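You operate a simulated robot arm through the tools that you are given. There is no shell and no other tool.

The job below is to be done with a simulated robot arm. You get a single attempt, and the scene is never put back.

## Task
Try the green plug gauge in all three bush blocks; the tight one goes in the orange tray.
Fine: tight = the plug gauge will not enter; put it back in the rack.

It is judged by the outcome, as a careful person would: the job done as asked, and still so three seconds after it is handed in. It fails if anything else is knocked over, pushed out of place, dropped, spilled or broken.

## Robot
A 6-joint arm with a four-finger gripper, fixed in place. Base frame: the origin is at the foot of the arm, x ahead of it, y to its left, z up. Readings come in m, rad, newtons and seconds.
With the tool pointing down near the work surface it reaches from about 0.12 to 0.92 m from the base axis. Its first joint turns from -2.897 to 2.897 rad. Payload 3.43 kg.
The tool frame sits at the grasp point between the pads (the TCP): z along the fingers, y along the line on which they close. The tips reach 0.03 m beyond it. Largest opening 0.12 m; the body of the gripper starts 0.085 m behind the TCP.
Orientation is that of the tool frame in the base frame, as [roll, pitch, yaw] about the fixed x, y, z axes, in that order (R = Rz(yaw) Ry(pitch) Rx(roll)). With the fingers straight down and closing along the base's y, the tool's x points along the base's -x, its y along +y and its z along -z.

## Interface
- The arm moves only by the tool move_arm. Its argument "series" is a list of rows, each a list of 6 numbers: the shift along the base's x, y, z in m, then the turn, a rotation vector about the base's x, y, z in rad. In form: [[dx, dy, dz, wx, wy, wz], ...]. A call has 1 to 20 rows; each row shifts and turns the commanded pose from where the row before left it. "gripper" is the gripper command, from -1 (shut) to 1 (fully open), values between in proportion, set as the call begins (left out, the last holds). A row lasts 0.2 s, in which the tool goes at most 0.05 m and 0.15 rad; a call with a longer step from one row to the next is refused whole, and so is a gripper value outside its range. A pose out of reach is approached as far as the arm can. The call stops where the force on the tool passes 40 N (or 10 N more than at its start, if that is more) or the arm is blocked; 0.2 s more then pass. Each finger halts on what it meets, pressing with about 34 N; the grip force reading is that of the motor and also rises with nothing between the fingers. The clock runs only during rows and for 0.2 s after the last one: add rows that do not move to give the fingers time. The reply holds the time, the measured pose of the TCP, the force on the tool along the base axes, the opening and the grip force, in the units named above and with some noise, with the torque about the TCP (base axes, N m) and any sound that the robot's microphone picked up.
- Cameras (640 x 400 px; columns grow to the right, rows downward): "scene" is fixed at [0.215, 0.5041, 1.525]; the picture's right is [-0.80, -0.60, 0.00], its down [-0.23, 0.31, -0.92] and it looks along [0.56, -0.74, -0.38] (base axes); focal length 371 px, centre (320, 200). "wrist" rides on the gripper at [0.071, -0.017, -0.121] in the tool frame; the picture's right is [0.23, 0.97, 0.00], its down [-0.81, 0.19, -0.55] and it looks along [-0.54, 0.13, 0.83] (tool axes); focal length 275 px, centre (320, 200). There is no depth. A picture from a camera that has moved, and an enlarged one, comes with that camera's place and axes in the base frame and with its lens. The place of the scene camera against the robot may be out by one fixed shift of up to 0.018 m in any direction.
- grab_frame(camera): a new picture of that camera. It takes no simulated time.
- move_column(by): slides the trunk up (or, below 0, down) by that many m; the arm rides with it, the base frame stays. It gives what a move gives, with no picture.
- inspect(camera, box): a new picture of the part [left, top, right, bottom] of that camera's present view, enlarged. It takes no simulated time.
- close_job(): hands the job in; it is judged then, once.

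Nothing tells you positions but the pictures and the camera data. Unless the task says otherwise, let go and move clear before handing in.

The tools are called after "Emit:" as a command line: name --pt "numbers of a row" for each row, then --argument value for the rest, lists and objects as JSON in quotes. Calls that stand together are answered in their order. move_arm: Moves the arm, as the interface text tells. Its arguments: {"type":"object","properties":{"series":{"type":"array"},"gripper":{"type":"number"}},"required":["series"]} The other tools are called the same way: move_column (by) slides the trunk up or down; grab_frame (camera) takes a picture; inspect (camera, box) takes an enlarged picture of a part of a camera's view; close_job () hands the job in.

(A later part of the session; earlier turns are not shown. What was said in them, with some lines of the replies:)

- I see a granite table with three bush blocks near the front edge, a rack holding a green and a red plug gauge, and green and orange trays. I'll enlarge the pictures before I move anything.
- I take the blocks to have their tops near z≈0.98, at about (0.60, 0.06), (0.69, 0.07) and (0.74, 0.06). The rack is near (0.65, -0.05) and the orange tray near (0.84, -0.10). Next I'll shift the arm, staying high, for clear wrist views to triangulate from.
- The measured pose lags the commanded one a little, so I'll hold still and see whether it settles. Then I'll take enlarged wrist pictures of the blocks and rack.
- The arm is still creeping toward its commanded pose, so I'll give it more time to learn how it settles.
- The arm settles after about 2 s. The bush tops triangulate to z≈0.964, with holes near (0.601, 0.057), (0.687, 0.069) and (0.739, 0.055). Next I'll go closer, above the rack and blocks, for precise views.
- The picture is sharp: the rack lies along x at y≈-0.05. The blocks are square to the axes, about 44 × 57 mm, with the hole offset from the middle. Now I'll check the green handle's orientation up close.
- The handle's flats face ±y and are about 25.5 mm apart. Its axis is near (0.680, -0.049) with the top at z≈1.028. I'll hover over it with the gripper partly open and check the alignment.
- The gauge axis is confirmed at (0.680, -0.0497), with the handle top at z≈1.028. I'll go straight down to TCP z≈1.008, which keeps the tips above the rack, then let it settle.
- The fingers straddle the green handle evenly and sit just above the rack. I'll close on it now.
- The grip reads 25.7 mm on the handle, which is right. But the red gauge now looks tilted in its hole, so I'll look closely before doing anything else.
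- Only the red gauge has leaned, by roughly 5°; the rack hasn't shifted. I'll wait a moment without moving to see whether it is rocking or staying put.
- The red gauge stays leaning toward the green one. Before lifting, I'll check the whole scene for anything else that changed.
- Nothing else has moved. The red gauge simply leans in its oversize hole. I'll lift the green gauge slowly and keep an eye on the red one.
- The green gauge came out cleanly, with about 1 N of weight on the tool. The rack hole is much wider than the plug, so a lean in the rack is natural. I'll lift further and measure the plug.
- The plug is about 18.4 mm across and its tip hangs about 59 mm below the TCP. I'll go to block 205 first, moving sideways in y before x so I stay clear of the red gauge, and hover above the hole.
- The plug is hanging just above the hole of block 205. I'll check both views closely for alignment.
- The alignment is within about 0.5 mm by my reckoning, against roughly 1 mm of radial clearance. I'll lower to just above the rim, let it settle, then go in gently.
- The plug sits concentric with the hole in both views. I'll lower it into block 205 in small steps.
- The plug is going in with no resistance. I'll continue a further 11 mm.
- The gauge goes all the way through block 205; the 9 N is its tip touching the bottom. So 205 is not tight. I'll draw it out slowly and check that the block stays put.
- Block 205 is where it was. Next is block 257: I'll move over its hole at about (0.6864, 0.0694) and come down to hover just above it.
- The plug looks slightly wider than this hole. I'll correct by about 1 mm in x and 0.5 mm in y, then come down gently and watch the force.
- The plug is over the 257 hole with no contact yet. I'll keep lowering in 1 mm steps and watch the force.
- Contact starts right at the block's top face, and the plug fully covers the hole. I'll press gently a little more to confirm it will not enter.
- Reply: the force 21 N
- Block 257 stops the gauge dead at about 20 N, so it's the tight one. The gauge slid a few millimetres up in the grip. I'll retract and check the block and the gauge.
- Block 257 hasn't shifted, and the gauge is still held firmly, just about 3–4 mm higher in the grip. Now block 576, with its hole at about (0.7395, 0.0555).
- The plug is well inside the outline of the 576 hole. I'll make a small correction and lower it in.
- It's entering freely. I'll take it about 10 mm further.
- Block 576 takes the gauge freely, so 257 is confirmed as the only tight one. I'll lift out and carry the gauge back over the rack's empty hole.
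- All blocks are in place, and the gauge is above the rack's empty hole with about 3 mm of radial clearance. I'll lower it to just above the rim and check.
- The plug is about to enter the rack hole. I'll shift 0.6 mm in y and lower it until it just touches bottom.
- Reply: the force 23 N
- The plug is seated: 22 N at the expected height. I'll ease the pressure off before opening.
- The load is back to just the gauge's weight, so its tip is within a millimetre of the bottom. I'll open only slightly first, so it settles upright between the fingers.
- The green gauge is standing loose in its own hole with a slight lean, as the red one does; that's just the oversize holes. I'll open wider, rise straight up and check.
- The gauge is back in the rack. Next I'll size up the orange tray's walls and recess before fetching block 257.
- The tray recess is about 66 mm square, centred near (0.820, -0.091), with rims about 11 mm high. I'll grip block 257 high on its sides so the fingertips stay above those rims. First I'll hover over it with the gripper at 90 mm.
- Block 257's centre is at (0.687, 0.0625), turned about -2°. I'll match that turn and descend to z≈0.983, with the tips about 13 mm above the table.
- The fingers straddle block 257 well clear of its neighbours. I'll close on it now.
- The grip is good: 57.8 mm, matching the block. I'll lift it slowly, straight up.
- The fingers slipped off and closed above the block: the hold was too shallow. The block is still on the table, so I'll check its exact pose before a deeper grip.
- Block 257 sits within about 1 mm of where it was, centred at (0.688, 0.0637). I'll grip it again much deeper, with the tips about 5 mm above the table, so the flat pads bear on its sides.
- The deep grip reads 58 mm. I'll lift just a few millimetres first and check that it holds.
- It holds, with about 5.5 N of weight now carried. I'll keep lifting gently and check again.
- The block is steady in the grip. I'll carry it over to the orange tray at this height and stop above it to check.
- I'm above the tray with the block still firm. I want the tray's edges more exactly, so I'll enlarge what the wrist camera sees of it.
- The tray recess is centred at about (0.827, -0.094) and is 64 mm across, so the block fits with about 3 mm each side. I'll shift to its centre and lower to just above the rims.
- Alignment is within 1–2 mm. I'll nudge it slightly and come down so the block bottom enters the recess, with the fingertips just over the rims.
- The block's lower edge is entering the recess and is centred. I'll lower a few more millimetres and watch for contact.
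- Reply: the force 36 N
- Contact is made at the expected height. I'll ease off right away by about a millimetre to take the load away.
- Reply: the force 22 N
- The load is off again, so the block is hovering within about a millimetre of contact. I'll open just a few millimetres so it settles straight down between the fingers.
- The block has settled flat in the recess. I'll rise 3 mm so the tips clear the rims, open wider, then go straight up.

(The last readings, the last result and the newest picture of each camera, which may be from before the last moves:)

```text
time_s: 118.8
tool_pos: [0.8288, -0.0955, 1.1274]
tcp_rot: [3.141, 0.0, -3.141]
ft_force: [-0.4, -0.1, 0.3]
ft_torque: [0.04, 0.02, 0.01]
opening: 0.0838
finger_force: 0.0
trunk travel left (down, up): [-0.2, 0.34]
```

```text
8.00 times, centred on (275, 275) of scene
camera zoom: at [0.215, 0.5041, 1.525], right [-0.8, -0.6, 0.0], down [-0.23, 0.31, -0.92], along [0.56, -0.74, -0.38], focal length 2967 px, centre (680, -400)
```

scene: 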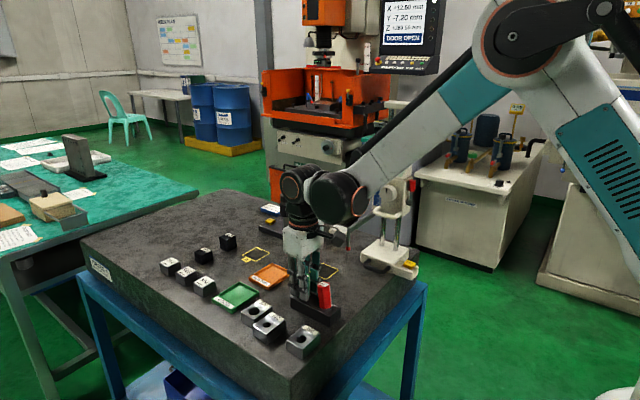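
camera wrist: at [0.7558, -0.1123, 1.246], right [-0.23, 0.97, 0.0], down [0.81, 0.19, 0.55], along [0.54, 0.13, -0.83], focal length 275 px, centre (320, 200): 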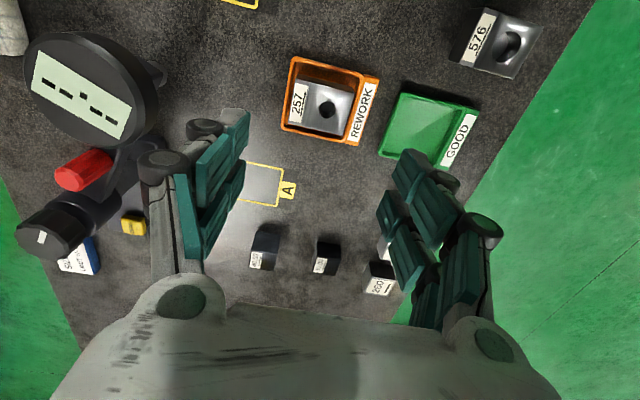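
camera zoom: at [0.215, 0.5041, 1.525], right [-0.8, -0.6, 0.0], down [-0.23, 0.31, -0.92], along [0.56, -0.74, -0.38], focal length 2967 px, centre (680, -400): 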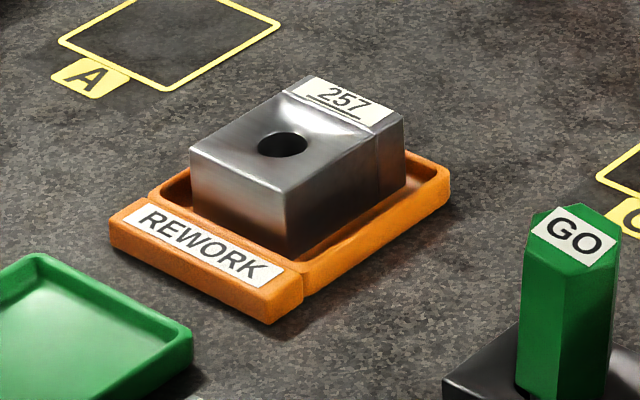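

Block 257 sits flat in the orange tray, 205 and 576 are where they started, and both gauges are in the rack. I'll move the arm up and away, then do a final check.

Emit:
move_arm --pt "0 0 0.03 0 0 0" --pt "0 0 0.03 0 0 0" --pt "0 0 0.03 0 0 0" --pt "-0.03 0.02 0.01 0 0 0" --pt "-0.035 0.025 0 0 0 0" --pt "-0.035 0.025 0 0 0 0" --pt "-0.035 0.025 0 0 0 0" --pt "-0.035 0.025 0 0 0 0" --pt "-0.035 0.025 0 0 0 0" --pt "-0.035 0.025 0 0 0 0" --pt "-0.035 0.025 0 0 0 0" --pt "0 0 0 0 0 0" --pt "0 0 0 0 0 0" --pt "0 0 0 0 0 0" --pt "0 0 0 0 0 0" --pt "0 0 0 0 0 0" --pt "0 0 0 0 0 0" --pt "0 0 0 0 0 0" --pt "0 0 0 0 0 0"

Emit:
grab_frame --camera "scene"

Emit:
inspect --camera "scene" --box '[80, 190, 440, 390]'

Emit:
inspect --camera "scene" --box '[280, 255, 350, 325]'

Emit:
grab_frame --camera "wrist"

```text
time_s: 122.8
tool_pos: [0.5569, 0.1031, 1.2275]
tcp_rot: [3.142, 0.0, -3.14]
ft_force: [-0.7, 0.0, -0.6]
ft_torque: [-0.03, -0.02, 0.0]
opening: 0.0839
finger_force: 0.2
trunk travel left (down, up): [-0.2, 0.34]
```

```text
taken
```

scene: 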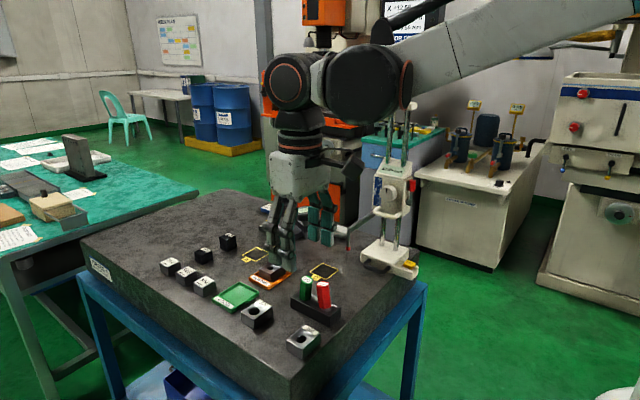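

```text
1.78 times, centred on (260, 290) of scene
camera zoom: at [0.215, 0.5041, 1.525], right [-0.8, -0.6, 0.0], down [-0.23, 0.31, -0.92], along [0.56, -0.74, -0.38], focal length 659 px, centre (427, 40)
```

zoom: 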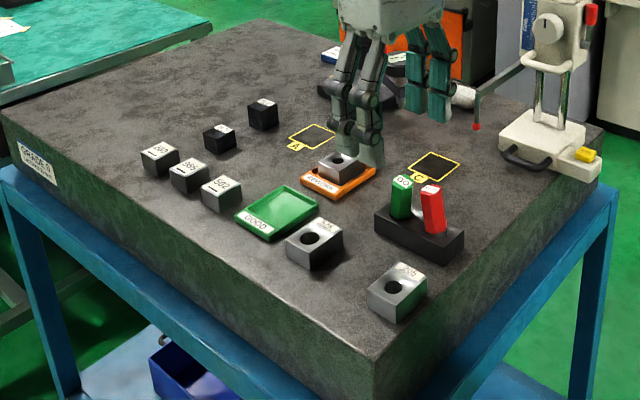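

```text
5.71 times, centred on (315, 290) of scene
camera zoom: at [0.215, 0.5041, 1.525], right [-0.8, -0.6, 0.0], down [-0.23, 0.31, -0.92], along [0.56, -0.74, -0.38], focal length 2120 px, centre (349, -314)
```

zoom: 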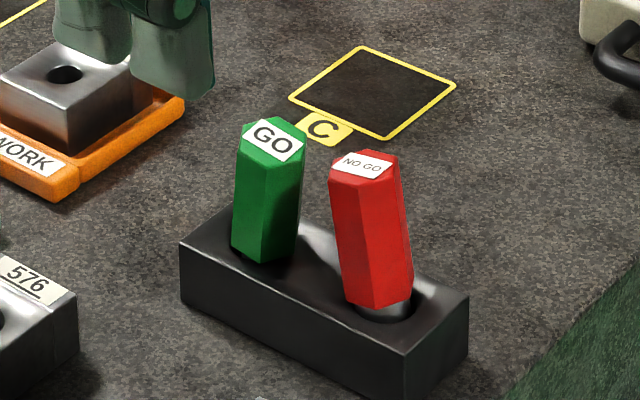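

```text
taken
camera wrist: at [0.4839, 0.0849, 1.3466], right [-0.23, 0.97, 0.0], down [0.81, 0.19, 0.55], along [0.54, 0.13, -0.83], focal length 275 px, centre (320, 200)
```

wrist: 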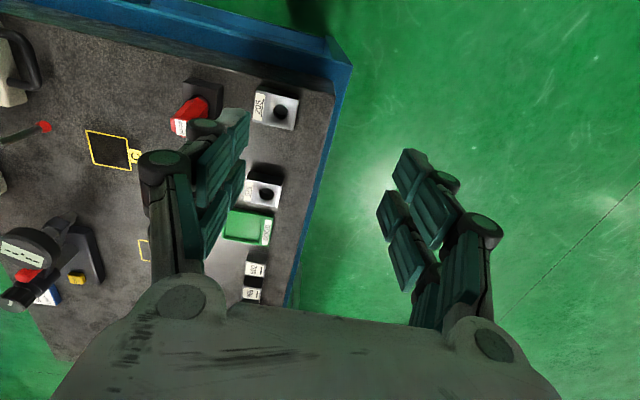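

Everything checks out. Block 257, the tight one, is flat in the orange tray, and blocks 205 and 576 are in their original places. The green gauge is in its own rack hole and the arm is clear. Both gauges lean slightly in their oversize holes but have stayed stable, so I'm handing the job in.

Emit:
close_job

```text
The job is handed in.
```

I tried the green plug gauge in all three bush blocks. Block 257 is the tight one and now sits flat in the orange tray.

| Block | Result |
|---|---|
| 205 | The gauge went well in, about 15 mm or more, before meeting any resistance |
| 257 | Tight: the gauge stopped at the top face and did not enter at about 20 N |
| 576 | The gauge entered freely with no resistance |

The green gauge is back in its own rack hole, and blocks 205 and 576 have not moved. The arm was released and clear of everything when I handed the job in.

- **Gauges leaning:** both gauges now lean in their loose rack holes, green by about 11° and red by about 6–7°. The red one tipped when I first closed the gripper on the green gauge. I did not touch it, and it stayed in its hole. I left both leaning because trying to straighten them risked disturbing more.
- **First grip on 257 slipped:** it slid out on the first lift and shifted about 1 mm on the table. The second, deeper grip held.
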